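You operate a simulated robot arm through the tools that you are given. There is no shell and no other tool. Be economical: measure what you need, move in short steps, check, and stop when the job is done.

Carry out the task below with a simulated robot arm. There is one attempt and no reset: what you move stays moved.

JOB
Put the grey tube holder on top of the purple box. Put one of the wide teal-cap bottles from the shaker table beside the shaker on top of the leads carton. Put one of the small teal-cap bottles from the shaker table beside the shaker in the green crate. Take the clear cup and put it on the shelf under the wheeled table. Stack the carton labelled "cords" from the shaker table in front of the shaker on top of the carton labelled "tiles". Turn the black dial of the beige unit to 4. Fetch the green-handle dish and set it on the top of the side table. Any order will do. Set down upright: wide teal-cap bottle.

It is judged by the outcome, as a careful person would: the job done as asked, and still so three seconds after it is handed in. It fails if anything else is knocked over, pushed out of place, dropped, spilled or broken. Lids that push on must go on centred and level and be pressed home; caps that screw on are set level and turned clockwise until they are tight.

ROBOT AND FRAMES
A 6-joint arm with a fingered hand on a trunk, on a base that drives. Base frame: it is fixed to the floor where the robot stands at the start and does not move with it; the origin is under the middle of the robot, x ahead of it, y to its left, z up. Lengths are in cm, angles in degrees, forces in N, time in s.
With the tool pointing down near the work surface it reaches from about 34 to 80 cm from the robot's upright axis, wherever it stands. Its first joint turns from -115.0 to 115.0 degrees. Places, roughly: black dial of the beige unit [-110, -250, 110]; clear cup (7x7x7 cm) [-130, -30, 90]; cords carton, plugs carton, tiles carton [-100, -125, 100]; green crate (29x26x9 cm) [-130, 180, 90]; green-handle dish (7x15x6 cm) [-90, -320, 90]; grey tube holder (8x8x4 cm) [50, 0, 90]; leads carton [-150, 100, 100]; purple box [-125, 25, 100]; shelf under the wheeled table [-90, -280, 30]; small teal-cap bottle [-125, -50, 100]; top of the side table [-120, -10, 90]; wide teal-cap bottle [-150, -75, 100]. Payload 4 kg.
The TCP is the grasp point between the finger pads, 2.6 cm short of the fingertips. In the tool frame z runs along the fingers and y along their closing line. Largest opening 16.4 cm; the body of the gripper starts 7.3 cm behind the TCP. The gripper is a hand of 5 fingers: y runs from the thumb to the fingers, the wrist lies at [0, 0, -23.9] in the tool frame, and closing takes about 1.5 s.
Orientation is that of the tool frame in the base frame, as a unit quaternion [w, x, y, z]. With the fingers straight down and closing along the base's y, the tool's x points along the base's -x, its y along +y and its z along -z.

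CONTROLS
- The arm moves only by the tool jog_arm. Its argument "series" is one flat list of numbers, 6 for each row, row after row: the shift along the tool's x, y, z in units of 100 mm (1.0 is 100 mm), then the turn, a rotation vector about the tool's x, y, z in units of 120 degrees (1.0 is 120 degrees). In form: [dx, dy, dz, ax, ay, az, dx, dy, dz, ax, ay, az, ...]. A call has 1 to 12 rows; each row is the pose to reach, as a shift and turn from the pose commanded when the call began, along the tool's axes at that moment. "hand" is the opening, from 0 (shut) to 1 (fully open), set as the call begins (left out, the last holds). A call with a number of a shift or a turn outside -1 to 1 is refused whole. A row lasts 0.2 s, in which the tool goes at most 5 cm and 8.6 degrees; a call with a longer step from one row to the next is refused whole, and so is a gripper value outside its range. A pose out of reach is approached as far as the arm can. The call stops where the force on the tool passes 40 N (or 10 N more than at its start, if that is more) or the arm is blocked; 0.2 s more then pass. The fingers move at their own pace (about 4.5 cm/s each) and stop on an object; they squeeze with about 31 N. The grip force told is the motor's: it shows also when the fingers shut on nothing. Time passes only in rows, and 0.2 s behind the last, so rows that repeat a pose let the fingers close. The reply holds the time, the measured pose of the TCP, the force on the tool along the base axes, the opening and the grip force, in the units named above and with some noise, with the torque about the TCP (base axes, N m) and any sound that the robot's microphone picked up.
- Cameras (640 x 400 px; columns grow to the right, rows downward): "scene" is now at [-0.69, 17.29, 169.96]; the picture's right is [-0.22, -0.98, -0.00], its down [-0.91, 0.21, -0.36] and it looks along [0.35, -0.08, -0.93] (base axes); focal length 214 px, centre (320, 200). "wrist" rides on the gripper at [5, -7, -9.3] in the tool frame; the picture's right is [0.81, 0.59, 0.00], its down [-0.43, 0.60, -0.68] and it looks along [-0.40, 0.55, 0.74] (tool axes); focal length 270 px, centre (320, 200). There is no depth. A picture from a camera that has moved, and an enlarged one, comes with that camera's place and axes in the base frame and with its lens.
- capture(camera): a new picture of that camera. The clock stands still meanwhile.
- raise_lower(by): slides the trunk up (or, below 0, down) by that many cm; the arm and the scene camera ride with it, the base frame stays. It gives what a move gives, with no picture.
- base_move(legs): drives the robot by 1 to 6 legs, each [ahead, left, turn to the left] in cm, cm and degrees, along the robot's own axes; the way and the turn of a leg run together, so that a leg with both is an arc; at most 150 cm and 180 degrees a leg. The arm and the cameras ride along, it lands a little off, and it stops where it bumps. It gives what a move gives.
- grasp_type(shape): the hand has 5 fingers and takes this shape, open, in about a second: jaw (thumb against the fingers, like two jaws); tri (thumb and two fingers); tip (a fingertip pinch); poke (one finger out to press); point (the index stretched); flat (the hand flat); cup (the hand cupped); fist (a fist). The gripper value then closes the fingers along that shape, each until it touches; the sizes above hold for jaw. It gives what a move gives, with no picture.
- turn_head(pan, tilt): turns the head with the scene camera to pan (to the left, within 155 degrees either way) and tilt (down, from -29 to 69), counted from straight ahead of the robot. It gives what a move gives.
- inspect(camera, box): a new picture of the part [left, top, right, bottom] of that camera's present view, enlarged. The clock stands still meanwhile.
- job_done(): hands the job in; it is judged then, once.

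Work in short steps. Places have to be worked out from the pictures, the camera data and where the tool is seen: move nearer, look again, correct. Check each grasp and each placing, and mend what went wrong. You have 196 turns and 174 pictures in all, those below and enlarged ones among them. Open the gripper and draw the arm clear of the work before you hand the job in, unless the task says otherwise.

The tools are called by a JSON object that holds its "method" and its "body". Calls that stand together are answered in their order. jog_arm: Moves the arm, as the interface text tells. Its arguments: {"type":"object","properties":{"series":{"type":"array","items":{"type":"number"}},"hand":{"type":"number"}},"required":["series"]} The other tools are called the same way: raise_lower (by) slides the trunk up or down; grasp_type (shape) gives the hand a shape; base_move (legs) drives the base; turn_head (pan, tilt) turns the head that bears the scene camera; capture (camera) takes a picture; inspect (camera, box) takes an enlarged picture of a part of a camera's view; job_done () hands the job in.

At the start:

```text
time: 0.0
tcp_pos: [-8.09, -44.66, 117.78]
tool_rot: [0.0, 0.0, 1.0, 0.0]
ft_force: [0.6, -0.6, 0.8]
moment: [0.0, -0.01, 0.04]
gripper_width: 16.39
gripper_force: 0.0
shape: jaw
trunk travel left (down, up): [-77.5, 21.5]
robot x, y, heading: [-0.11, -0.21, 0.1]
head pan, tilt: [-12.8, 68.8]
```

scene: 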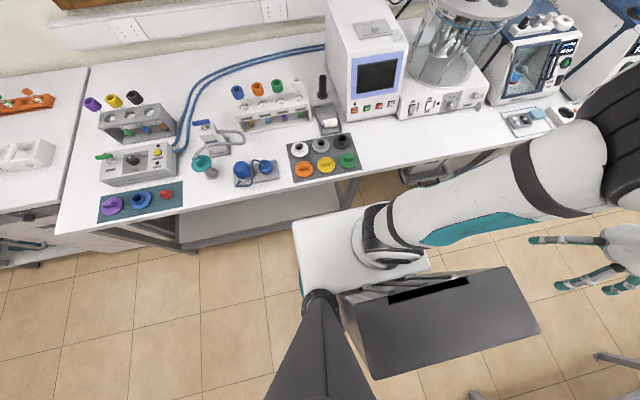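
wrist: 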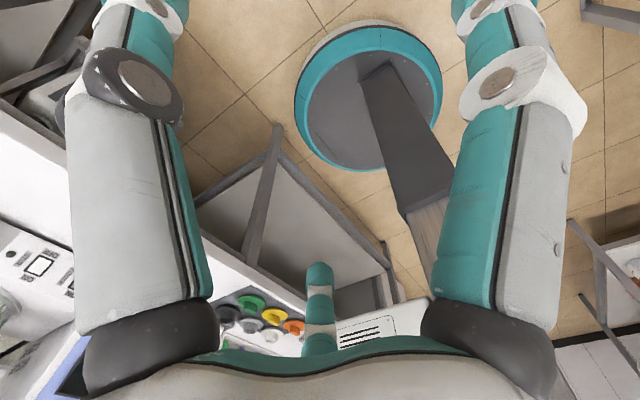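

I'll look around first: ahead, less tilted, to find the grey tube holder.

{"method": "turn_head", "body": {"pan": 0, "tilt": 45}}

{"method": "capture", "body": {"camera": "scene"}}

{"method": "turn_head", "body": {"pan": 150, "tilt": 30}}

{"method": "capture", "body": {"camera": "scene"}}

{"method": "turn_head", "body": {"pan": -150, "tilt": 30}}

{"method": "capture", "body": {"camera": "scene"}}

{"method": "turn_head", "body": {"pan": -95, "tilt": 30}}

{"method": "capture", "body": {"camera": "scene"}}

```text
time: 0.9
tcp_pos: [-8.16, -44.62, 117.69]
tool_rot: [0.001, 0.0, 1.0, 0.0]
ft_force: [-0.2, -0.6, -0.3]
moment: [0.0, -0.03, 0.02]
gripper_width: 16.4
gripper_force: 0.1
shape: jaw
trunk travel left (down, up): [-77.5, 21.5]
robot x, y, heading: [-0.08, -0.28, -0.2]
head pan, tilt: [0.0, 45.0]
```

```text
171 pictures are left
camera scene: at [1.99, 18.54, 172.83], right [0.0, -1.0, 0.0], down [-0.71, 0.0, -0.71], along [0.71, 0.0, -0.71], focal length 214 px, centre (320, 200)
```

scene: 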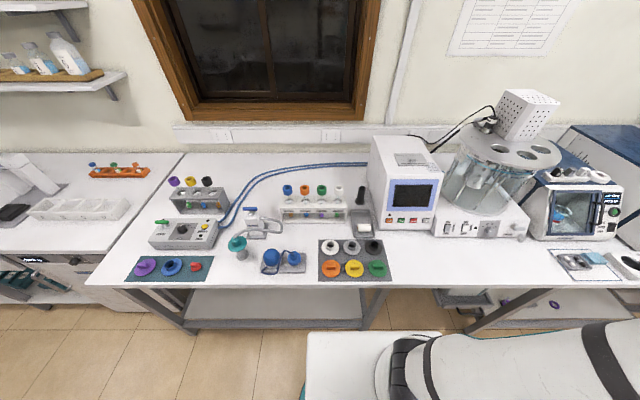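

```text
time: 3.2
tcp_pos: [-8.06, -44.71, 117.75]
tool_rot: [0.0, 0.0, 1.0, 0.0]
ft_force: [-0.1, -0.9, 0.7]
moment: [0.03, 0.01, 0.01]
gripper_width: 16.39
gripper_force: 0.0
shape: jaw
trunk travel left (down, up): [-77.5, 21.5]
robot x, y, heading: [-0.25, 0.17, -0.0]
head pan, tilt: [150.0, 30.0]
```

```text
170 pictures are left
camera scene: at [-13.97, 23.07, 175.1], right [0.5, 0.87, 0.0], down [0.43, -0.25, -0.87], along [-0.75, 0.43, -0.5], focal length 214 px, centre (320, 200)
```

scene: 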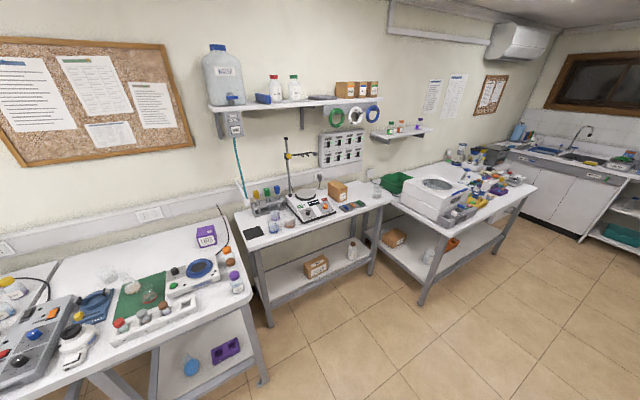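

```text
time: 7.3
tcp_pos: [-8.13, -44.59, 117.75]
tool_rot: [0.0, 0.001, 1.0, 0.0]
ft_force: [0.0, 0.5, -0.7]
moment: [0.0, 0.0, -0.02]
gripper_width: 16.39
gripper_force: 0.2
shape: jaw
trunk travel left (down, up): [-77.5, 21.5]
robot x, y, heading: [-0.05, -0.09, -0.2]
head pan, tilt: [-150.0, 30.0]
```

```text
169 pictures are left
camera scene: at [-13.97, 14.01, 175.1], right [-0.5, 0.87, 0.0], down [0.43, 0.25, -0.87], along [-0.75, -0.43, -0.5], focal length 214 px, centre (320, 200)
```

scene: 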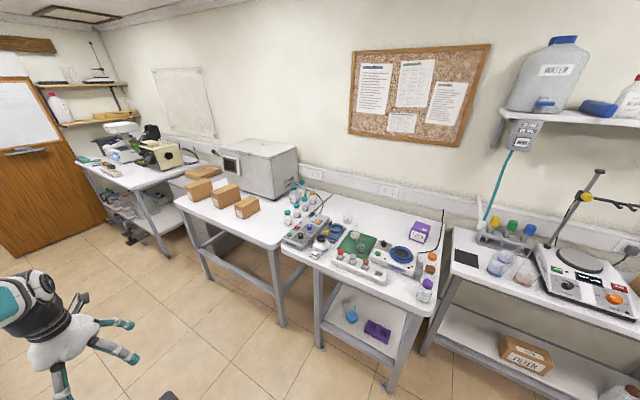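

```text
time: 8.6
tcp_pos: [-8.06, -44.74, 117.73]
tool_rot: [0.0, 0.0, 1.0, 0.0]
ft_force: [0.6, -0.9, -0.4]
moment: [-0.01, 0.0, 0.02]
gripper_width: 16.39
gripper_force: 0.0
shape: jaw
trunk travel left (down, up): [-77.5, 21.5]
robot x, y, heading: [0.09, 0.14, -0.3]
head pan, tilt: [-95.0, 30.0]
```

```text
168 pictures are left
camera scene: at [-6.94, 9.53, 175.1], right [-1.0, 0.09, 0.0], down [0.04, 0.5, -0.87], along [-0.08, -0.86, -0.5], focal length 214 px, centre (320, 200)
```

scene: 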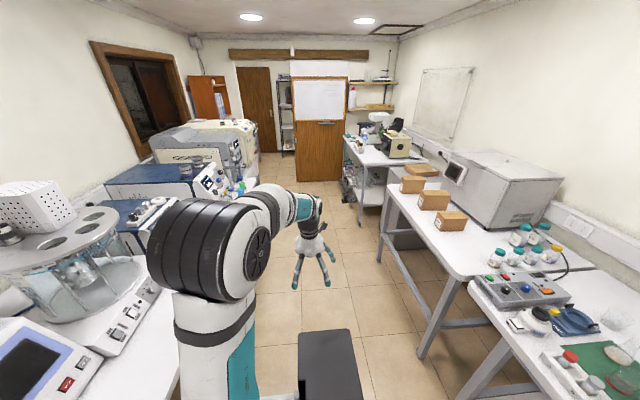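

Look closer at the bench ahead for the grey tube holder.

{"method": "turn_head", "body": {"pan": 0, "tilt": 50}}

{"method": "inspect", "body": {"camera": "scene", "box": [220, 130, 420, 255]}}

{"method": "inspect", "body": {"camera": "scene", "box": [110, 130, 270, 230]}}

```text
time: 10.3
tcp_pos: [-8.02, -44.63, 117.74]
tool_rot: [0.0, 0.0, 1.0, 0.0]
ft_force: [0.7, 0.6, -0.2]
moment: [0.04, 0.02, -0.02]
gripper_width: 16.39
gripper_force: 0.1
shape: jaw
trunk travel left (down, up): [-77.5, 21.5]
robot x, y, heading: [0.09, 0.44, 0.0]
head pan, tilt: [0.0, 50.0]
```

```text
3.20 times, centred on (320, 192) of scene
camera zoom: at [1.56, 18.53, 172.15], right [0.0, -1.0, 0.0], down [-0.77, 0.0, -0.64], along [0.64, 0.0, -0.77], focal length 686 px, centre (320, 224)
```

zoom: 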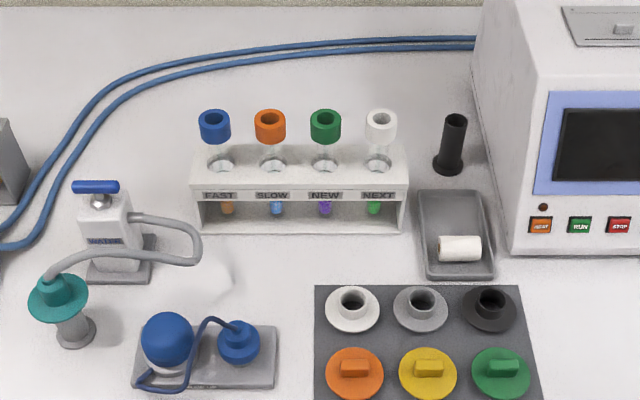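

```text
4.00 times, centred on (190, 180) of scene
camera zoom: at [1.56, 18.53, 172.15], right [0.0, -1.0, 0.0], down [-0.77, 0.0, -0.64], along [0.64, 0.0, -0.77], focal length 858 px, centre (840, 280)
```

zoom: 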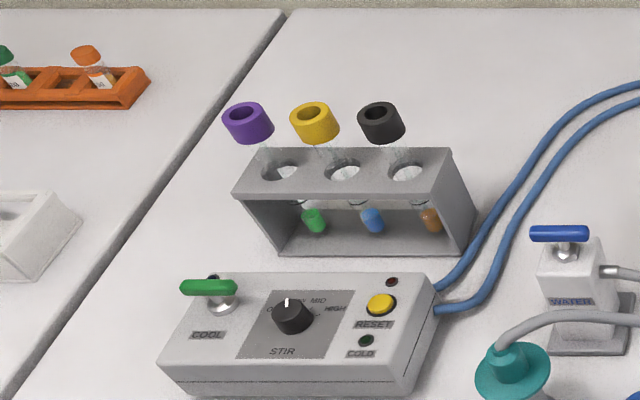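

The 8 cm grey flanged ring on the 6-piece mat fits the tube holder, at about (54, 4). I'll turn the robot left 90° so the arm (on its right) faces the bench, then look.

{"method": "base_move", "body": {"legs": [[0, 0, 90], [8, 0, 0]]}}

{"method": "turn_head", "body": {"pan": -90, "tilt": 55}}

{"method": "capture", "body": {"camera": "scene"}}

{"method": "capture", "body": {"camera": "wrist"}}

```text
time: 15.1
tcp_pos: [44.64, -1.51, 117.59]
tool_rot: [0.0, -0.696, 0.718, 0.0]
ft_force: [0.2, 0.2, 0.4]
moment: [-0.03, -0.02, 0.0]
gripper_width: 16.41
gripper_force: 0.2
shape: jaw
trunk travel left (down, up): [-77.5, 21.5]
robot x, y, heading: [0.57, 7.58, 88.1]
head pan, tilt: [0.0, 50.0]
```

```text
time: 16.7
tcp_pos: [44.56, -1.65, 117.73]
tool_rot: [0.0, -0.697, 0.718, 0.0]
ft_force: [0.6, -0.4, 0.9]
moment: [0.0, 0.01, -0.04]
gripper_width: 16.37
gripper_force: 0.1
shape: jaw
trunk travel left (down, up): [-77.5, 21.5]
robot x, y, heading: [0.43, 8.09, 88.1]
head pan, tilt: [-90.0, 55.0]
```

```text
165 pictures are left
camera scene: at [-11.4, 2.1, 171.5], right [-0.03, -1.0, 0.0], down [-0.82, 0.02, -0.57], along [0.57, -0.02, -0.82], focal length 214 px, centre (320, 200)
```

scene: 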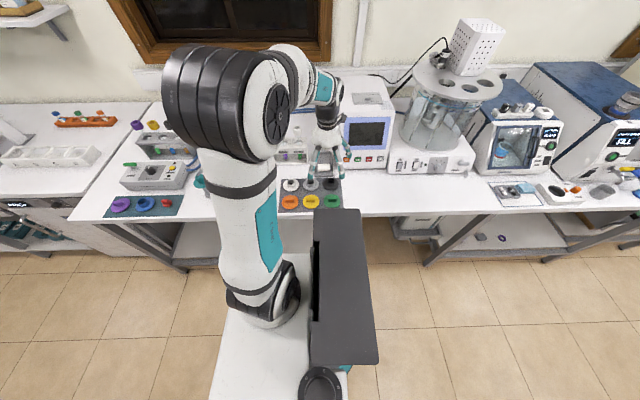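

```text
164 pictures are left
camera wrist: at [51.29, -6.96, 127.12], right [-0.61, -0.79, 0.0], down [-0.58, 0.45, 0.68], along [-0.54, 0.41, -0.74], focal length 270 px, centre (320, 200)
```

wrist: 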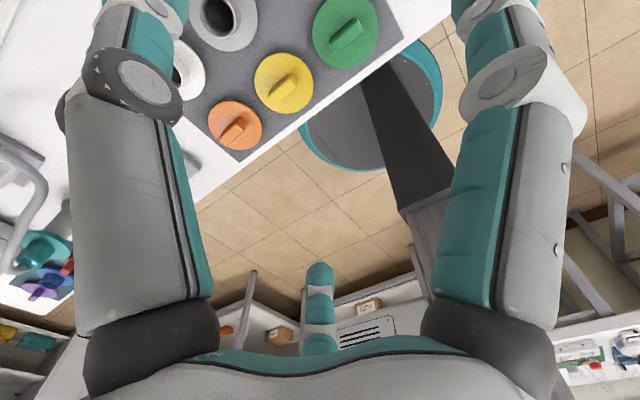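

The grey ring's top works out at about (53.5, 4.6, 91). I move the TCP above it and look again.

{"method": "jog_arm", "body": {"series": [-0.215, -0.29, 0, 0, 0, 0, -0.43, -0.58, 0, 0, 0, 0, -0.645, -0.87, 0, 0, 0, 0, -0.645, -0.87, 0.4, 0, 0, 0, -0.645, -0.87, 0.8, 0, 0, 0], "hand": 0.65}}

{"method": "capture", "body": {"camera": "wrist"}}

{"method": "inspect", "body": {"camera": "scene", "box": [260, 110, 400, 220]}}

```text
time: 17.9
tcp_pos: [53.89, 4.5, 109.69]
tool_rot: [0.0, -0.696, 0.718, 0.0]
ft_force: [-0.3, -0.3, 0.2]
moment: [0.02, 0.02, 0.01]
gripper_width: 10.7
gripper_force: 0.1
shape: jaw
trunk travel left (down, up): [-77.5, 21.5]
robot x, y, heading: [0.47, 8.21, 88.4]
head pan, tilt: [-90.0, 55.0]
```

```text
163 pictures are left
camera wrist: at [60.51, -0.71, 118.98], right [-0.61, -0.79, 0.0], down [-0.58, 0.45, 0.68], along [-0.54, 0.41, -0.74], focal length 270 px, centre (320, 200)
```

wrist: 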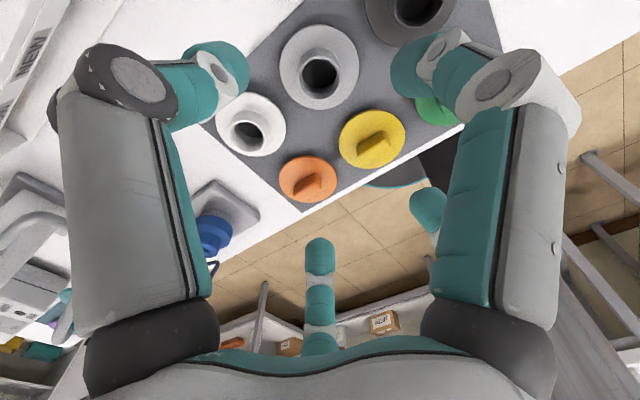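

```text
3.64 times, centred on (330, 165) of scene
camera zoom: at [-11.28, 2.1, 171.51], right [-0.03, -1.0, 0.0], down [-0.82, 0.02, -0.57], along [0.57, -0.02, -0.82], focal length 780 px, centre (284, 327)
```

zoom: 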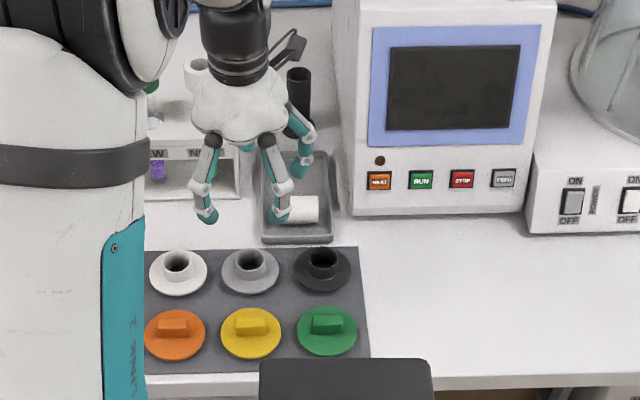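

The collar of the grey ring is directly below the TCP (about 53.7, 4.5; top ≈92–93). I narrow the hand and go lower to look.

{"method": "jog_arm", "body": {"series": [0, 0, 0.4, 0, 0, 0, 0, 0, 0.8, 0, 0, 0, 0, 0, 1.0, 0, 0, 0, 0, 0, 1.0, 0, 0, 0], "hand": 0.45}}

{"method": "capture", "body": {"camera": "wrist"}}

{"method": "inspect", "body": {"camera": "scene", "box": [260, 110, 400, 220]}}

```text
time: 18.9
tcp_pos: [53.66, 4.62, 99.64]
tool_rot: [0.0, -0.697, 0.717, 0.0]
ft_force: [0.0, -0.5, 0.4]
moment: [-0.05, 0.0, 0.0]
gripper_width: 7.44
gripper_force: 0.0
shape: jaw
trunk travel left (down, up): [-77.5, 21.5]
robot x, y, heading: [0.09, 7.87, 88.2]
head pan, tilt: [-90.0, 55.0]
```

```text
161 pictures are left
camera wrist: at [60.32, -0.73, 108.93], right [-0.61, -0.79, 0.0], down [-0.58, 0.45, 0.68], along [-0.54, 0.41, -0.74], focal length 270 px, centre (320, 200)
```

wrist: 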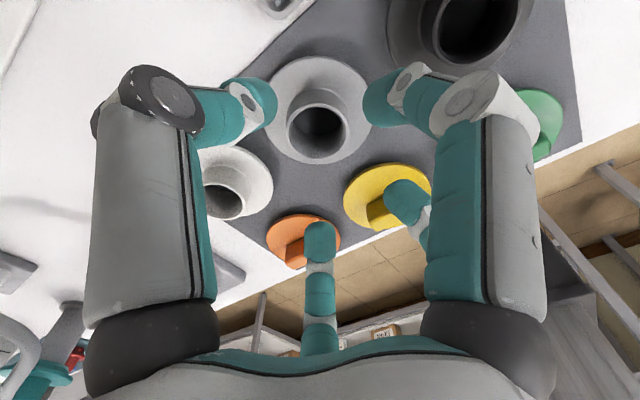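

```text
3.64 times, centred on (330, 165) of scene
camera zoom: at [-11.42, 2.1, 171.5], right [-0.03, -1.0, 0.0], down [-0.82, 0.02, -0.57], along [0.57, -0.02, -0.82], focal length 780 px, centre (284, 327)
```

zoom: 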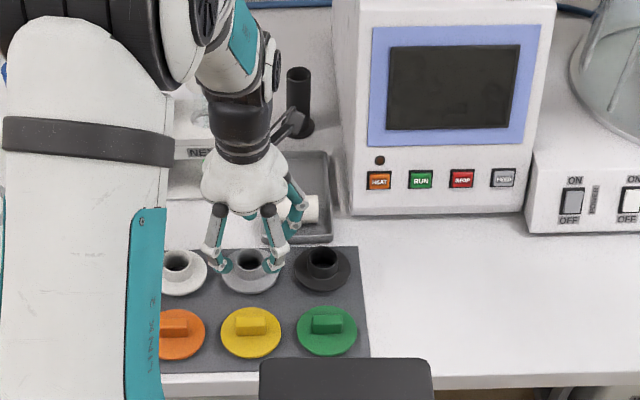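

Before grasping I want to know how this hand really closes; I shut it part-way in free air above and look.

{"method": "jog_arm", "body": {"series": [0, 0, 0, 0, 0, 0, 0, 0, 0, 0, 0, 0, 0, 0, 0, 0, 0, 0, 0, 0, 0, 0, 0, 0], "hand": 0.2}}

{"method": "capture", "body": {"camera": "wrist"}}

{"method": "inspect", "body": {"camera": "scene", "box": [290, 140, 360, 190]}}

```text
time: 19.9
tcp_pos: [53.6, 4.63, 99.61]
tool_rot: [0.0, -0.697, 0.717, 0.0]
ft_force: [0.1, -0.3, -0.8]
moment: [-0.04, -0.02, 0.0]
gripper_width: 3.31
gripper_force: 0.0
shape: jaw
trunk travel left (down, up): [-77.5, 21.5]
robot x, y, heading: [-0.09, 7.88, 88.1]
head pan, tilt: [-90.0, 55.0]
```

```text
159 pictures are left
camera wrist: at [60.34, -0.73, 108.95], right [-0.61, -0.79, 0.0], down [-0.58, 0.45, 0.68], along [-0.54, 0.41, -0.74], focal length 270 px, centre (320, 200)
```

wrist: 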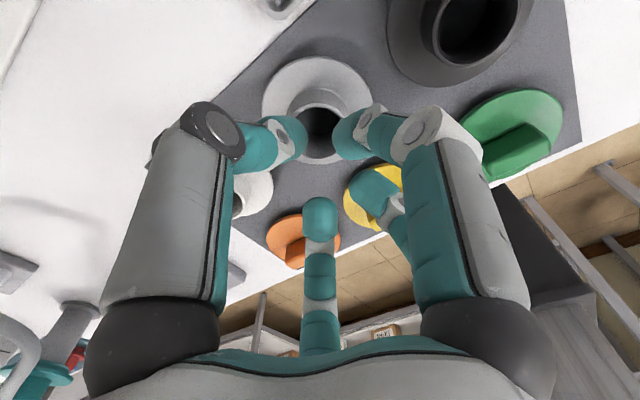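

```text
8.00 times, centred on (325, 165) of scene
camera zoom: at [-11.39, 2.1, 171.5], right [-0.03, -1.0, 0.0], down [-0.82, 0.02, -0.57], along [0.57, -0.02, -0.82], focal length 1716 px, centre (280, 480)
```

zoom: 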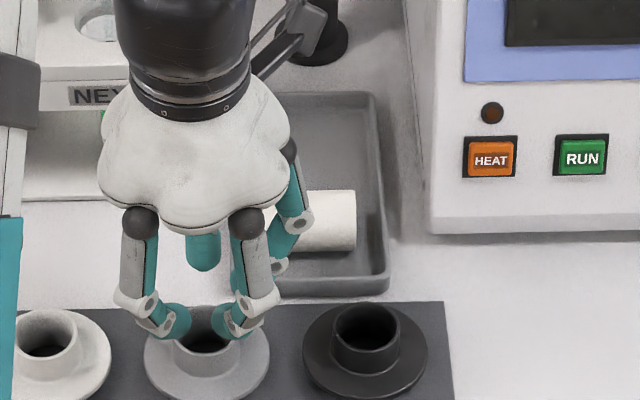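

The fingers converge radially around the TCP. I reopen, lower until the tips are beside the collar just above the flange, and close.

{"method": "jog_arm", "body": {"series": [0.02, 0, 0, 0, 0, 0, 0.02, 0, 0, 0, 0, 0, 0.02, 0, 0, 0, 0, 0, 0.02, 0, 0.25, 0, 0, 0, 0.02, 0, 0.45, 0, 0, 0, 0.02, 0, 0.6, 0, 0, 0, 0.02, 0, 0.66, 0, 0, 0], "hand": 0.45}}

{"method": "capture", "body": {"camera": "wrist"}}

{"method": "inspect", "body": {"camera": "scene", "box": [290, 140, 360, 190]}}

```text
time: 21.5
tcp_pos: [53.54, 4.36, 93.13]
tool_rot: [0.0, -0.697, 0.718, 0.0]
ft_force: [0.6, 1.2, 1.5]
moment: [-0.05, -0.01, 0.0]
gripper_width: 7.39
gripper_force: 0.1
shape: jaw
trunk travel left (down, up): [-77.5, 21.5]
robot x, y, heading: [0.15, 7.59, 88.6]
head pan, tilt: [-90.0, 55.0]
```

```text
157 pictures are left
camera wrist: at [60.14, -0.96, 102.5], right [-0.61, -0.79, 0.0], down [-0.58, 0.45, 0.68], along [-0.54, 0.41, -0.74], focal length 270 px, centre (320, 200)
```

wrist: 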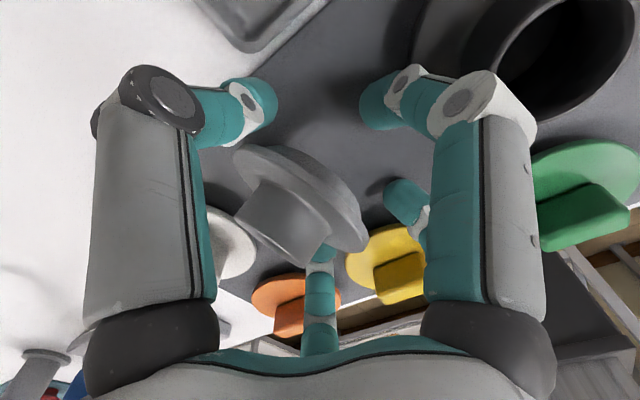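

```text
8.00 times, centred on (325, 165) of scene
camera zoom: at [-11.4, 2.11, 171.5], right [-0.03, -1.0, 0.0], down [-0.82, 0.02, -0.57], along [0.57, -0.02, -0.82], focal length 1716 px, centre (280, 480)
```

zoom: 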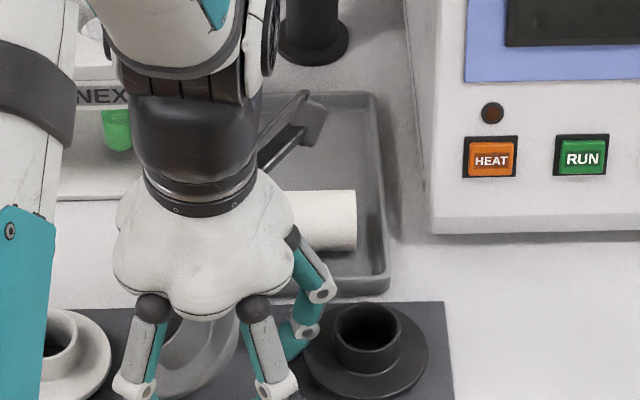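

The holder has tipped a bit on a finger. I go straight up slowly and check where it settles.

{"method": "jog_arm", "body": {"series": [0, 0, -0.1, 0, 0, 0, 0, 0, -0.2, 0, 0, 0, 0, 0, -0.3, 0, 0, 0, 0, 0, -0.45, 0, 0, 0, 0, 0, -0.65, 0, 0, 0, 0, 0, -0.9, 0, 0, 0]}}

{"method": "capture", "body": {"camera": "wrist"}}

{"method": "inspect", "body": {"camera": "scene", "box": [290, 140, 360, 190]}}

```text
time: 22.9
tcp_pos: [53.57, 4.29, 102.26]
tool_rot: [0.0, -0.697, 0.717, 0.0]
ft_force: [-0.7, -0.2, 0.2]
moment: [-0.01, 0.02, -0.02]
gripper_width: 7.37
gripper_force: 0.1
shape: jaw
trunk travel left (down, up): [-77.5, 21.5]
robot x, y, heading: [0.65, 8.02, 88.1]
head pan, tilt: [-90.0, 55.0]
```

```text
155 pictures are left
camera wrist: at [60.2, -0.87, 111.65], right [-0.61, -0.79, 0.0], down [-0.58, 0.45, 0.68], along [-0.54, 0.41, -0.74], focal length 270 px, centre (320, 200)
```

wrist: 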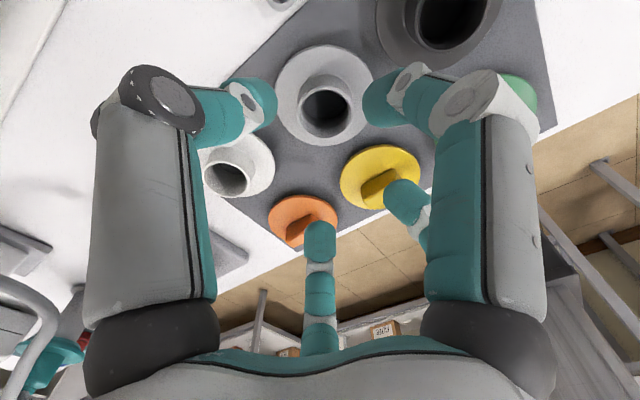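

```text
8.00 times, centred on (325, 165) of scene
camera zoom: at [-11.45, 2.1, 171.49], right [-0.03, -1.0, 0.0], down [-0.82, 0.02, -0.57], along [0.57, -0.02, -0.82], focal length 1716 px, centre (280, 480)
```

zoom: 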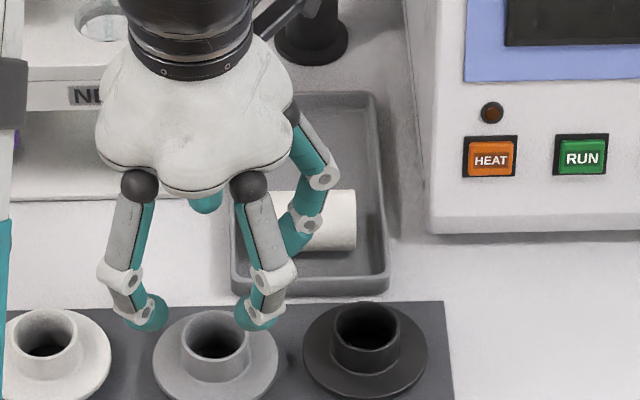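

It settled upright again: collar top ≈92.5, flange raised at ≈91, centre ≈(53.4, 3.9). I'll take only the collar, with a narrower opening and tips above the flange.

{"method": "jog_arm", "body": {"series": [0.036, 0.019, 0, 0, 0, 0, 0.036, 0.019, 0.3, 0, 0, 0, 0.036, 0.019, 0.55, 0, 0, 0, 0.036, 0.019, 0.7, 0, 0, 0, 0.036, 0.019, 0.79, 0, 0, 0], "hand": 0.37}}

{"method": "capture", "body": {"camera": "wrist"}}

```text
time: 24.1
tcp_pos: [53.3, 3.76, 94.44]
tool_rot: [0.0, -0.696, 0.718, -0.001]
ft_force: [0.7, 1.4, 3.5]
moment: [0.16, -0.05, 0.0]
gripper_width: 6.15
gripper_force: 0.1
shape: jaw
trunk travel left (down, up): [-77.5, 21.5]
robot x, y, heading: [0.16, 7.54, 88.2]
head pan, tilt: [-90.0, 55.0]
```

```text
153 pictures are left
camera wrist: at [59.91, -1.41, 103.84], right [-0.61, -0.79, 0.0], down [-0.58, 0.45, 0.68], along [-0.53, 0.41, -0.74], focal length 270 px, centre (320, 200)
```

wrist: 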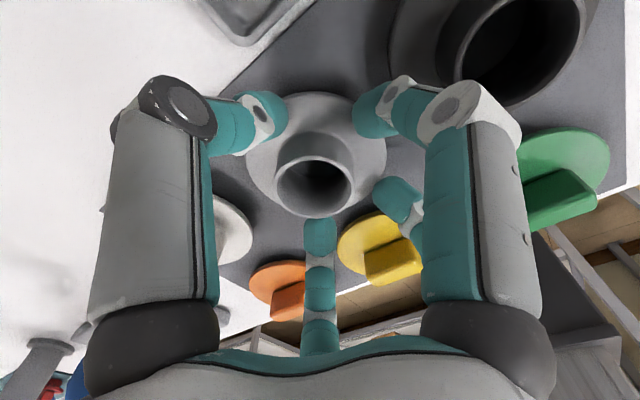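

Tips just touch the flange (3.5 N). I lift 3 mm and close on the collar.

{"method": "jog_arm", "body": {"series": [0, 0, -0.03, 0, 0, 0, 0, 0, -0.03, 0, 0, 0, 0, 0, -0.03, 0, 0, 0, 0, 0, -0.03, 0, 0, 0, 0, 0, -0.03, 0, 0, 0, 0, 0, -0.03, 0, 0, 0, 0, 0, -0.03, 0, 0, 0], "hand": 0.0}}

{"method": "capture", "body": {"camera": "wrist"}}

```text
time: 25.7
tcp_pos: [53.28, 3.98, 94.7]
tool_rot: [0.0, -0.696, 0.718, 0.0]
ft_force: [0.3, 0.2, -0.4]
moment: [0.03, 0.01, -0.02]
gripper_width: 5.27
gripper_force: 30.7
shape: jaw
trunk travel left (down, up): [-77.5, 21.5]
robot x, y, heading: [0.17, 7.9, 88.3]
head pan, tilt: [-90.0, 55.0]
```

```text
152 pictures are left
camera wrist: at [59.9, -1.33, 104.0], right [-0.61, -0.79, 0.0], down [-0.58, 0.45, 0.68], along [-0.54, 0.41, -0.74], focal length 270 px, centre (320, 200)
```

wrist: 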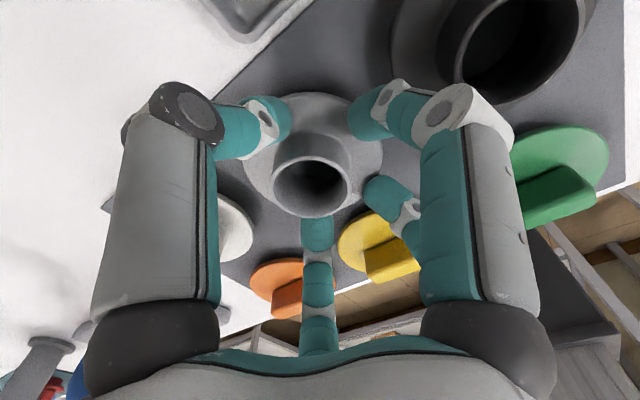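

Closed at 5.3 cm with 31 N. I lift gently and check.

{"method": "jog_arm", "body": {"series": [0, 0, -0.1, 0, 0, 0, 0, 0, -0.25, 0, 0, 0, 0, 0, -0.5, 0, 0, 0, 0, 0, -0.75, 0, 0, 0, 0, 0, -1, 0, 0, 0]}}

{"method": "jog_arm", "body": {"series": [0, 0, -0.25, 0, 0, 0, 0, 0, -0.5, 0, 0, 0, 0, 0, -0.75, 0, 0, 0, 0, 0, -1, 0, 0, 0]}}

{"method": "capture", "body": {"camera": "wrist"}}

{"method": "inspect", "body": {"camera": "scene", "box": [260, 80, 400, 220]}}

```text
time: 26.9
tcp_pos: [53.31, 3.87, 104.78]
tool_rot: [0.0, -0.697, 0.717, 0.001]
ft_force: [-1.2, 0.0, -0.6]
moment: [0.02, 0.03, 0.01]
gripper_width: 5.26
gripper_force: 31.2
shape: jaw
trunk travel left (down, up): [-77.5, 21.5]
robot x, y, heading: [0.1, 8.01, 88.3]
head pan, tilt: [-90.0, 55.0]
```

```text
time: 27.9
tcp_pos: [53.15, 3.65, 114.51]
tool_rot: [0.0, -0.696, 0.718, 0.0]
ft_force: [-1.1, -0.1, -0.3]
moment: [-0.01, -0.01, -0.01]
gripper_width: 5.27
gripper_force: 31.3
shape: jaw
trunk travel left (down, up): [-77.5, 21.5]
robot x, y, heading: [0.18, 7.69, 88.6]
head pan, tilt: [-90.0, 55.0]
```

```text
151 pictures are left
camera wrist: at [59.85, -1.55, 123.87], right [-0.61, -0.79, 0.0], down [-0.58, 0.45, 0.68], along [-0.54, 0.41, -0.74], focal length 270 px, centre (320, 200)
```

wrist: 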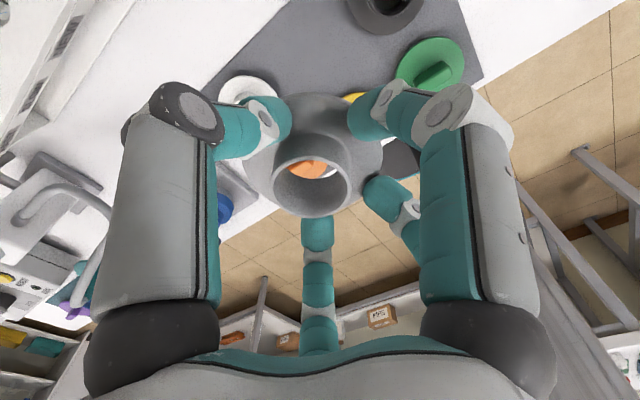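

```text
2.86 times, centred on (330, 150) of scene
camera zoom: at [-11.42, 2.08, 171.49], right [-0.03, -1.0, 0.0], down [-0.82, 0.03, -0.57], along [0.57, -0.02, -0.82], focal length 613 px, centre (291, 343)
```

zoom: 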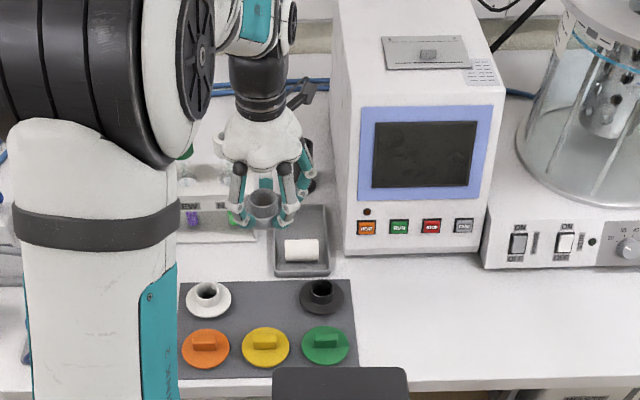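

Held firmly. Raise the trunk, back away from the bench, turn round so the arm faces the side table, and look there.

{"method": "raise_lower", "body": {"by": 8}}

{"method": "base_move", "body": {"legs": [[0, 25, 0], [0, 0, 91], [0, 0, 91], [0, -20, 0]]}}

{"method": "capture", "body": {"camera": "scene"}}

{"method": "capture", "body": {"camera": "wrist"}}

```text
time: 29.1
tcp_pos: [53.16, 3.73, 122.41]
tool_rot: [-0.001, -0.697, 0.717, 0.0]
ft_force: [-0.5, -0.4, -0.4]
moment: [0.01, -0.03, -0.02]
gripper_width: 5.28
gripper_force: 30.7
shape: jaw
trunk travel left (down, up): [-85.5, 13.5]
robot x, y, heading: [0.32, 7.39, 88.4]
head pan, tilt: [-90.0, 55.0]
```

```text
time: 39.7
tcp_pos: [-97.14, 15.87, 122.27]
tool_rot: [0.001, 0.73, 0.683, 0.001]
ft_force: [0.7, -0.6, -1.0]
moment: [-0.02, -0.05, 0.03]
gripper_width: 4.76
gripper_force: 31.4
shape: jaw
trunk travel left (down, up): [-85.5, 13.5]
robot x, y, heading: [-44.36, 9.9, -93.6]
head pan, tilt: [-90.0, 55.0]
```

```text
149 pictures are left
camera scene: at [-32.73, 15.19, 179.51], right [0.07, 1.0, 0.0], down [0.82, -0.05, -0.57], along [-0.57, 0.04, -0.82], focal length 214 px, centre (320, 200)
```

scene: 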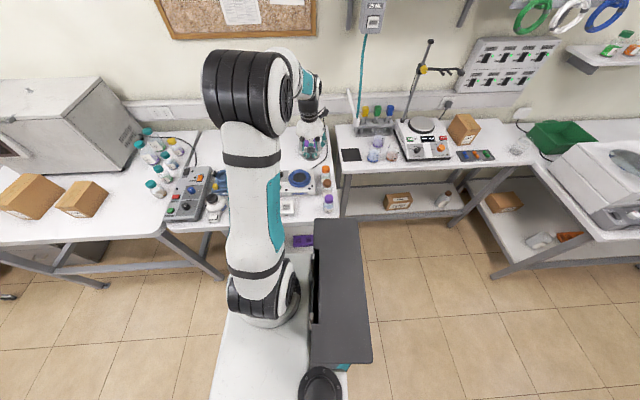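

```text
148 pictures are left
camera wrist: at [-103.82, 21.32, 131.76], right [0.64, 0.77, 0.0], down [0.56, -0.47, 0.68], along [0.52, -0.43, -0.74], focal length 270 px, centre (320, 200)
```

wrist: 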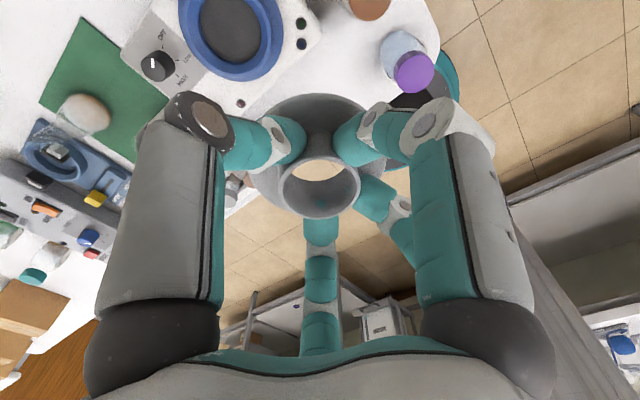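

Enlarge the side table to place the purple box.

{"method": "inspect", "body": {"camera": "scene", "box": [260, 100, 380, 220]}}

{"method": "turn_head", "body": {"pan": -70, "tilt": 50}}

{"method": "capture", "body": {"camera": "scene"}}

```text
3.33 times, centred on (320, 160) of scene
camera zoom: at [-32.73, 15.19, 179.51], right [0.07, 1.0, 0.0], down [0.82, -0.05, -0.57], along [-0.57, 0.04, -0.82], focal length 715 px, centre (320, 333)
```

zoom: 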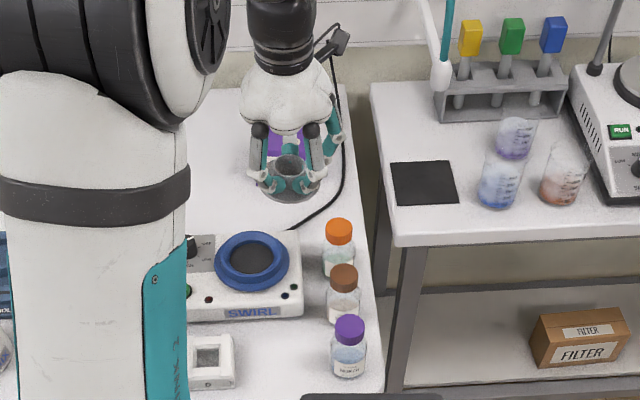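

```text
time: 40.5
tcp_pos: [-96.92, 15.82, 122.43]
tool_rot: [0.0, 0.73, 0.684, 0.0]
ft_force: [0.7, -0.1, -0.6]
moment: [0.01, 0.01, 0.02]
gripper_width: 4.75
gripper_force: 31.2
shape: jaw
trunk travel left (down, up): [-85.5, 13.5]
robot x, y, heading: [-44.23, 9.94, -93.7]
head pan, tilt: [-70.0, 50.0]
```

```text
146 pictures are left
camera scene: at [-32.78, 12.56, 180.15], right [-0.28, 0.96, 0.0], down [0.74, 0.21, -0.64], along [-0.62, -0.18, -0.77], focal length 214 px, centre (320, 200)
```

scene: 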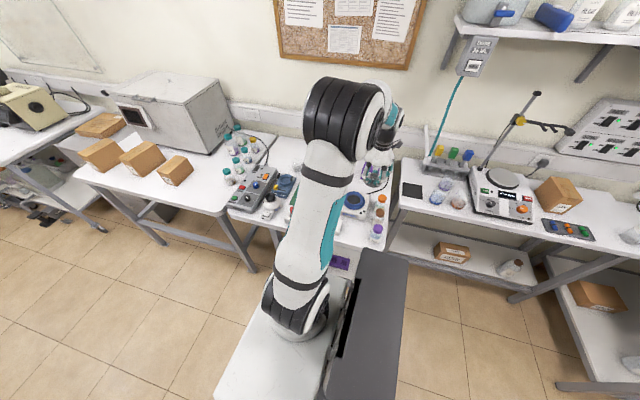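

The purple box is near (-129, 15.5). Drive 10 cm closer and extend the arm over it, staying high.

{"method": "base_move", "body": {"legs": [[0, -10, 0]]}}

{"method": "jog_arm", "body": {"series": [0, -0.25, 0, 0, 0, 0, 0, -0.5, 0, 0, 0, 0, 0, -0.75, 0, 0, 0, 0, 0, -1, 0, 0, 0, 0]}}

{"method": "capture", "body": {"camera": "wrist"}}

{"method": "inspect", "body": {"camera": "scene", "box": [310, 90, 450, 230]}}

```text
time: 41.6
tcp_pos: [-106.91, 16.62, 122.44]
tool_rot: [0.001, 0.73, 0.683, 0.001]
ft_force: [0.4, -0.5, -1.4]
moment: [0.01, -0.04, -0.03]
gripper_width: 4.73
gripper_force: 30.9
shape: jaw
trunk travel left (down, up): [-85.5, 13.5]
robot x, y, heading: [-53.96, 10.19, -94.1]
head pan, tilt: [-70.0, 50.0]
```

```text
time: 42.6
tcp_pos: [-116.67, 17.25, 122.3]
tool_rot: [0.0, 0.73, 0.683, 0.002]
ft_force: [0.0, 0.5, -1.2]
moment: [0.04, -0.02, 0.02]
gripper_width: 4.75
gripper_force: 30.8
shape: jaw
trunk travel left (down, up): [-85.5, 13.5]
robot x, y, heading: [-54.14, 10.85, -93.9]
head pan, tilt: [-70.0, 50.0]
```

```text
145 pictures are left
camera wrist: at [-123.54, 22.78, 131.63], right [0.64, 0.77, 0.0], down [0.56, -0.47, 0.68], along [0.52, -0.43, -0.73], focal length 270 px, centre (320, 200)
```

wrist: 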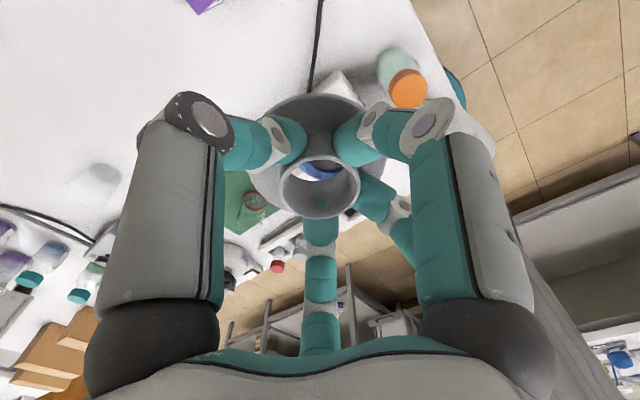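

```text
2.86 times, centred on (380, 160) of scene
camera zoom: at [-42.72, 13.21, 180.16], right [-0.28, 0.96, 0.0], down [0.74, 0.21, -0.64], along [-0.62, -0.18, -0.77], focal length 613 px, centre (149, 314)
```

zoom: 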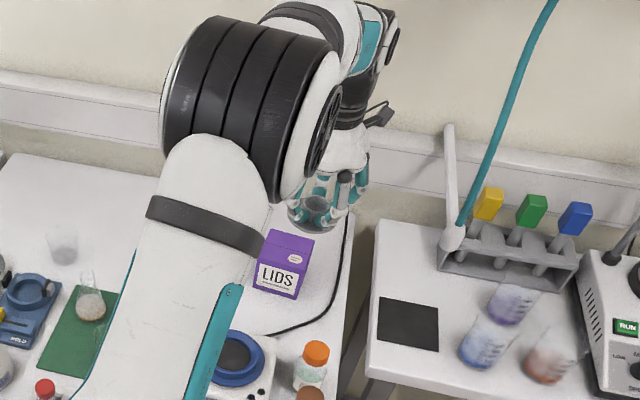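

Box top is about z 96, centre (-133, 15.2). I extend the arm toward (-132, 15.2).

{"method": "jog_arm", "body": {"series": [-0.1, -0.25, 0, 0, 0, 0, -0.2, -0.5, 0, 0, 0, 0, -0.3, -0.75, 0, 0, 0, 0]}}

{"method": "jog_arm", "body": {"series": [0, -0.25, 0, 0, 0, 0, 0, -0.5, 0, 0, 0, 0, 0, -0.75, 0, 0, 0, 0]}}

{"method": "jog_arm", "body": {"series": [0, 0, 0.3, 0, 0, 0, 0, 0, 0.6, 0, 0, 0, 0, 0, 0.9, 0, 0, 0]}}

{"method": "capture", "body": {"camera": "wrist"}}

{"method": "inspect", "body": {"camera": "scene", "box": [330, 100, 430, 200]}}

```text
time: 43.4
tcp_pos: [-124.3, 16.65, 122.36]
tool_rot: [0.004, 0.723, 0.691, -0.005]
ft_force: [-0.9, 0.1, -1.1]
moment: [-0.01, -0.06, -0.04]
gripper_width: 4.76
gripper_force: 31.3
shape: jaw
out of reach, approached as far as the arm can: row 2, 3
trunk travel left (down, up): [-85.5, 13.5]
robot x, y, heading: [-54.15, 10.2, -94.0]
head pan, tilt: [-70.0, 50.0]
```

```text
time: 44.2
tcp_pos: [-126.74, 17.71, 120.31]
tool_rot: [-0.001, 0.725, 0.689, -0.006]
ft_force: [-0.7, 0.1, -1.1]
moment: [0.02, -0.01, 0.06]
gripper_width: 4.75
gripper_force: 30.6
shape: jaw
out of reach, approached as far as the arm can: row 1, 2, 3
trunk travel left (down, up): [-85.5, 13.5]
robot x, y, heading: [-53.64, 10.66, -93.7]
head pan, tilt: [-70.0, 50.0]
```

```text
time: 45.0
tcp_pos: [-126.41, 18.13, 111.67]
tool_rot: [0.003, 0.727, 0.687, -0.003]
ft_force: [0.0, 0.5, -0.5]
moment: [0.01, 0.0, 0.0]
gripper_width: 4.74
gripper_force: 30.9
shape: jaw
out of reach, approached as far as the arm can: row 1, 2, 3
trunk travel left (down, up): [-85.5, 13.5]
robot x, y, heading: [-54.09, 10.51, -94.0]
head pan, tilt: [-70.0, 50.0]
```

```text
143 pictures are left
camera wrist: at [-133.29, 23.58, 120.96], right [0.63, 0.77, -0.01], down [0.57, -0.46, 0.68], along [0.52, -0.43, -0.73], focal length 270 px, centre (320, 200)
```

wrist: 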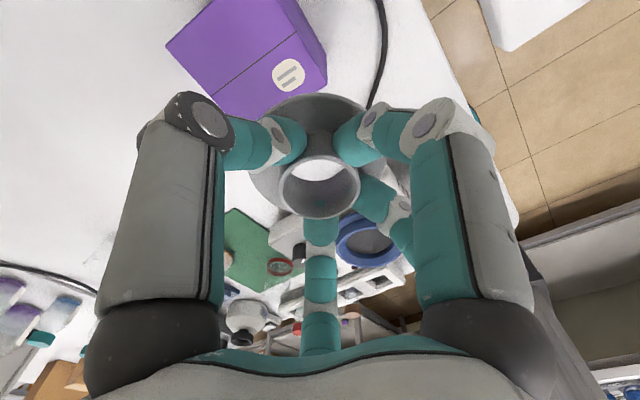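

```text
4.00 times, centred on (380, 150) of scene
camera zoom: at [-42.65, 13.19, 180.16], right [-0.28, 0.96, 0.0], down [0.74, 0.21, -0.64], along [-0.62, -0.18, -0.77], focal length 858 px, centre (80, 400)
```

zoom: 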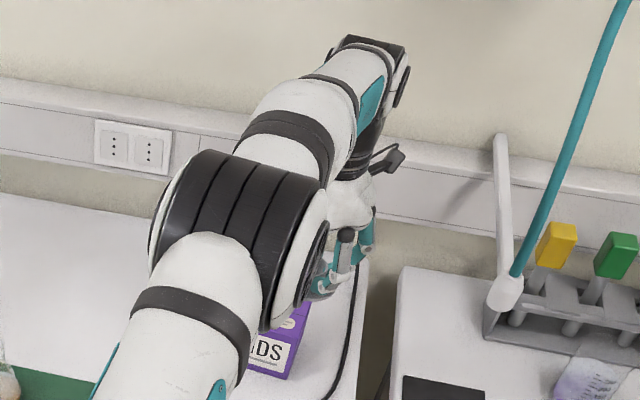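

The arm is at its limit; the box's top centre is (-131.5, 14.8, 96). I drive the base closer by 6 cm and 3 cm ahead, then recheck.

{"method": "base_move", "body": {"legs": [[3, -3, 0], [0, -4, 0]]}}

{"method": "capture", "body": {"camera": "wrist"}}

```text
time: 46.2
tcp_pos: [-129.78, 15.14, 111.64]
tool_rot: [0.003, 0.727, 0.687, -0.002]
ft_force: [-0.6, 0.0, 0.3]
moment: [0.03, 0.0, 0.0]
gripper_width: 4.75
gripper_force: 31.0
shape: jaw
trunk travel left (down, up): [-85.5, 13.5]
robot x, y, heading: [-57.43, 7.66, -93.7]
head pan, tilt: [-70.0, 50.0]
stopped in leg 2: the robot was blocked; the commanded pose is now the measured one
```

```text
141 pictures are left
camera wrist: at [-136.63, 20.59, 120.96], right [0.63, 0.77, -0.01], down [0.57, -0.46, 0.68], along [0.53, -0.43, -0.73], focal length 270 px, centre (320, 200)
```

wrist: 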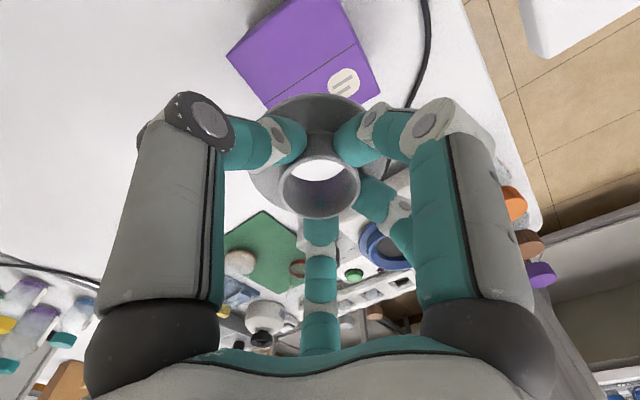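

TCP is within 1 cm of the box centre (-130.7, 14.9). I lower via the trunk, then feel for contact.

{"method": "raise_lower", "body": {"by": -8}}

{"method": "jog_arm", "body": {"series": [0, -0.06, 0.03, 0, 0, 0, 0, -0.06, 0.06, 0, 0, 0]}}

{"method": "capture", "body": {"camera": "wrist"}}

{"method": "capture", "body": {"camera": "scene"}}

```text
time: 47.4
tcp_pos: [-129.93, 15.17, 103.6]
tool_rot: [0.002, 0.727, 0.687, -0.003]
ft_force: [-0.2, -1.0, -0.7]
moment: [0.01, -0.03, 0.01]
gripper_width: 4.79
gripper_force: 31.0
shape: jaw
trunk travel left (down, up): [-77.5, 21.5]
robot x, y, heading: [-56.99, 7.92, -94.1]
head pan, tilt: [-70.0, 50.0]
```

```text
time: 48.0
tcp_pos: [-130.44, 15.09, 103.09]
tool_rot: [0.003, 0.727, 0.687, -0.003]
ft_force: [-0.6, 1.0, -0.4]
moment: [-0.01, 0.01, -0.02]
gripper_width: 4.73
gripper_force: 30.9
shape: jaw
trunk travel left (down, up): [-77.5, 21.5]
robot x, y, heading: [-57.69, 7.67, -93.8]
head pan, tilt: [-70.0, 50.0]
```

```text
140 pictures are left
camera wrist: at [-137.22, 20.56, 112.45], right [0.63, 0.78, -0.01], down [0.57, -0.46, 0.68], along [0.52, -0.43, -0.73], focal length 270 px, centre (320, 200)
```

wrist: 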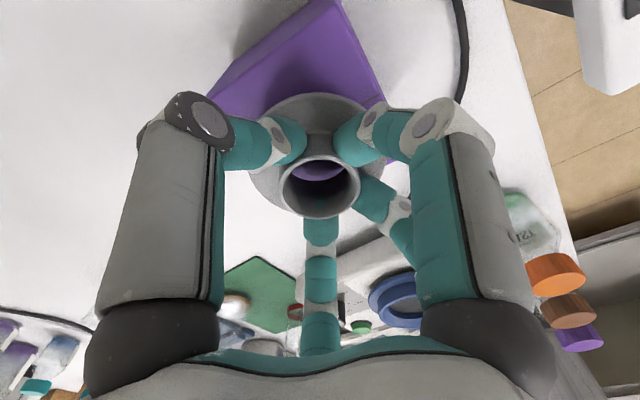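

```text
139 pictures are left
camera scene: at [-45.99, 10.23, 172.15], right [-0.28, 0.96, 0.0], down [0.74, 0.21, -0.64], along [-0.62, -0.18, -0.77], focal length 214 px, centre (320, 200)
```

scene: 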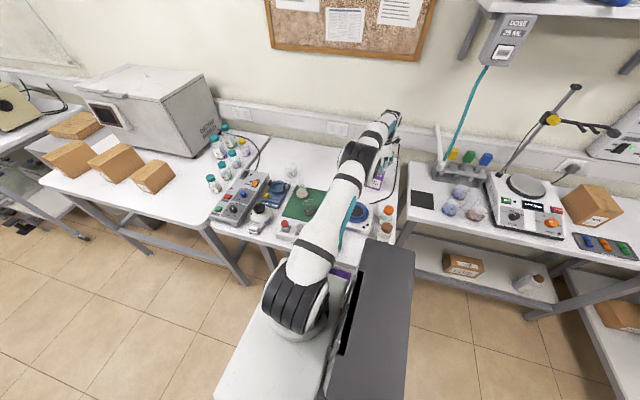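

Lower in small steps until the force shows contact.

{"method": "jog_arm", "body": {"series": [0, 0, 0.04, 0, 0, 0, 0, 0, 0.08, 0, 0, 0]}}

{"method": "jog_arm", "body": {"series": [0, 0, 0.03, 0, 0, 0, 0, 0, 0.05, 0, 0, 0]}}

```text
time: 48.6
tcp_pos: [-130.59, 15.07, 102.47]
tool_rot: [0.001, 0.727, 0.687, -0.003]
ft_force: [0.2, -2.3, 14.9]
moment: [0.25, -0.06, 0.04]
gripper_width: 4.76
gripper_force: 30.8
shape: jaw
trunk travel left (down, up): [-77.5, 21.5]
robot x, y, heading: [-57.62, 7.64, -93.8]
head pan, tilt: [-70.0, 50.0]
```

```text
time: 49.2
tcp_pos: [-130.53, 14.98, 102.39]
tool_rot: [-0.001, 0.727, 0.687, -0.006]
ft_force: [-5.8, -4.8, 37.8]
moment: [0.2, 0.13, 0.12]
gripper_width: 4.84
gripper_force: 30.6
shape: jaw
trunk travel left (down, up): [-77.5, 21.5]
robot x, y, heading: [-57.24, 7.75, -94.0]
head pan, tilt: [-70.0, 50.0]
```

Contact at ≈102.5. I relieve the pressure, open slowly and rise.

{"method": "jog_arm", "body": {"series": [0, 0, -0.06, 0, 0, 0, 0, 0, -0.06, 0, 0, 0]}}

{"method": "jog_arm", "body": {"series": [0, 0, 0, 0, 0, 0, 0, 0, 0, 0, 0, 0, 0, 0, 0, 0, 0, 0, 0, 0, 0, 0, 0, 0], "hand": 0.42}}

{"method": "jog_arm", "body": {"series": [0, 0, -0.2, 0, 0, 0, 0, 0, -0.5, 0, 0, 0, 0, 0, -0.8, 0, 0, 0, 0, 0, -1, 0, 0, 0]}}

{"method": "capture", "body": {"camera": "wrist"}}

```text
time: 49.8
tcp_pos: [-130.28, 15.15, 102.5]
tool_rot: [0.002, 0.726, 0.688, -0.003]
ft_force: [-5.5, -3.6, 21.2]
moment: [0.15, 0.18, 0.08]
gripper_width: 4.82
gripper_force: 31.0
shape: jaw
trunk travel left (down, up): [-77.5, 21.5]
robot x, y, heading: [-57.62, 7.57, -94.0]
head pan, tilt: [-70.0, 50.0]
```

```text
time: 50.8
tcp_pos: [-130.28, 15.18, 102.47]
tool_rot: [0.002, 0.726, 0.687, -0.002]
ft_force: [0.6, -0.1, 15.1]
moment: [0.1, 0.15, -0.01]
gripper_width: 6.79
gripper_force: 0.0
shape: jaw
trunk travel left (down, up): [-77.5, 21.5]
robot x, y, heading: [-57.33, 7.23, -94.1]
head pan, tilt: [-70.0, 50.0]
```

```text
time: 51.8
tcp_pos: [-129.85, 15.06, 112.11]
tool_rot: [0.0, 0.726, 0.687, -0.005]
ft_force: [0.2, -0.9, 0.8]
moment: [0.04, 0.03, -0.01]
gripper_width: 6.89
gripper_force: 0.0
shape: jaw
out of reach, approached as far as the arm can: row 4
trunk travel left (down, up): [-77.5, 21.5]
robot x, y, heading: [-57.41, 7.63, -93.8]
head pan, tilt: [-70.0, 50.0]
```

```text
138 pictures are left
camera wrist: at [-136.61, 20.54, 121.51], right [0.63, 0.77, -0.01], down [0.57, -0.46, 0.68], along [0.52, -0.43, -0.74], focal length 270 px, centre (320, 200)
```

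wrist: 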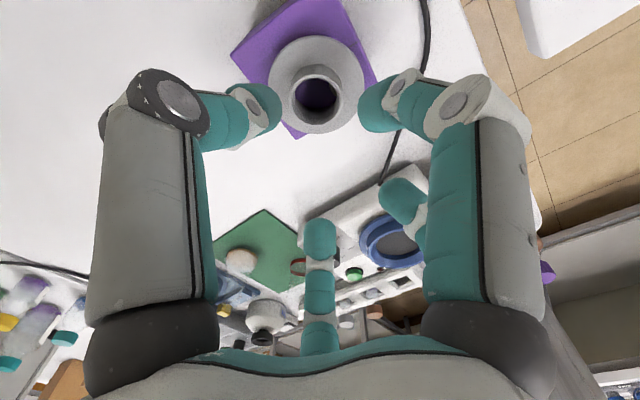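

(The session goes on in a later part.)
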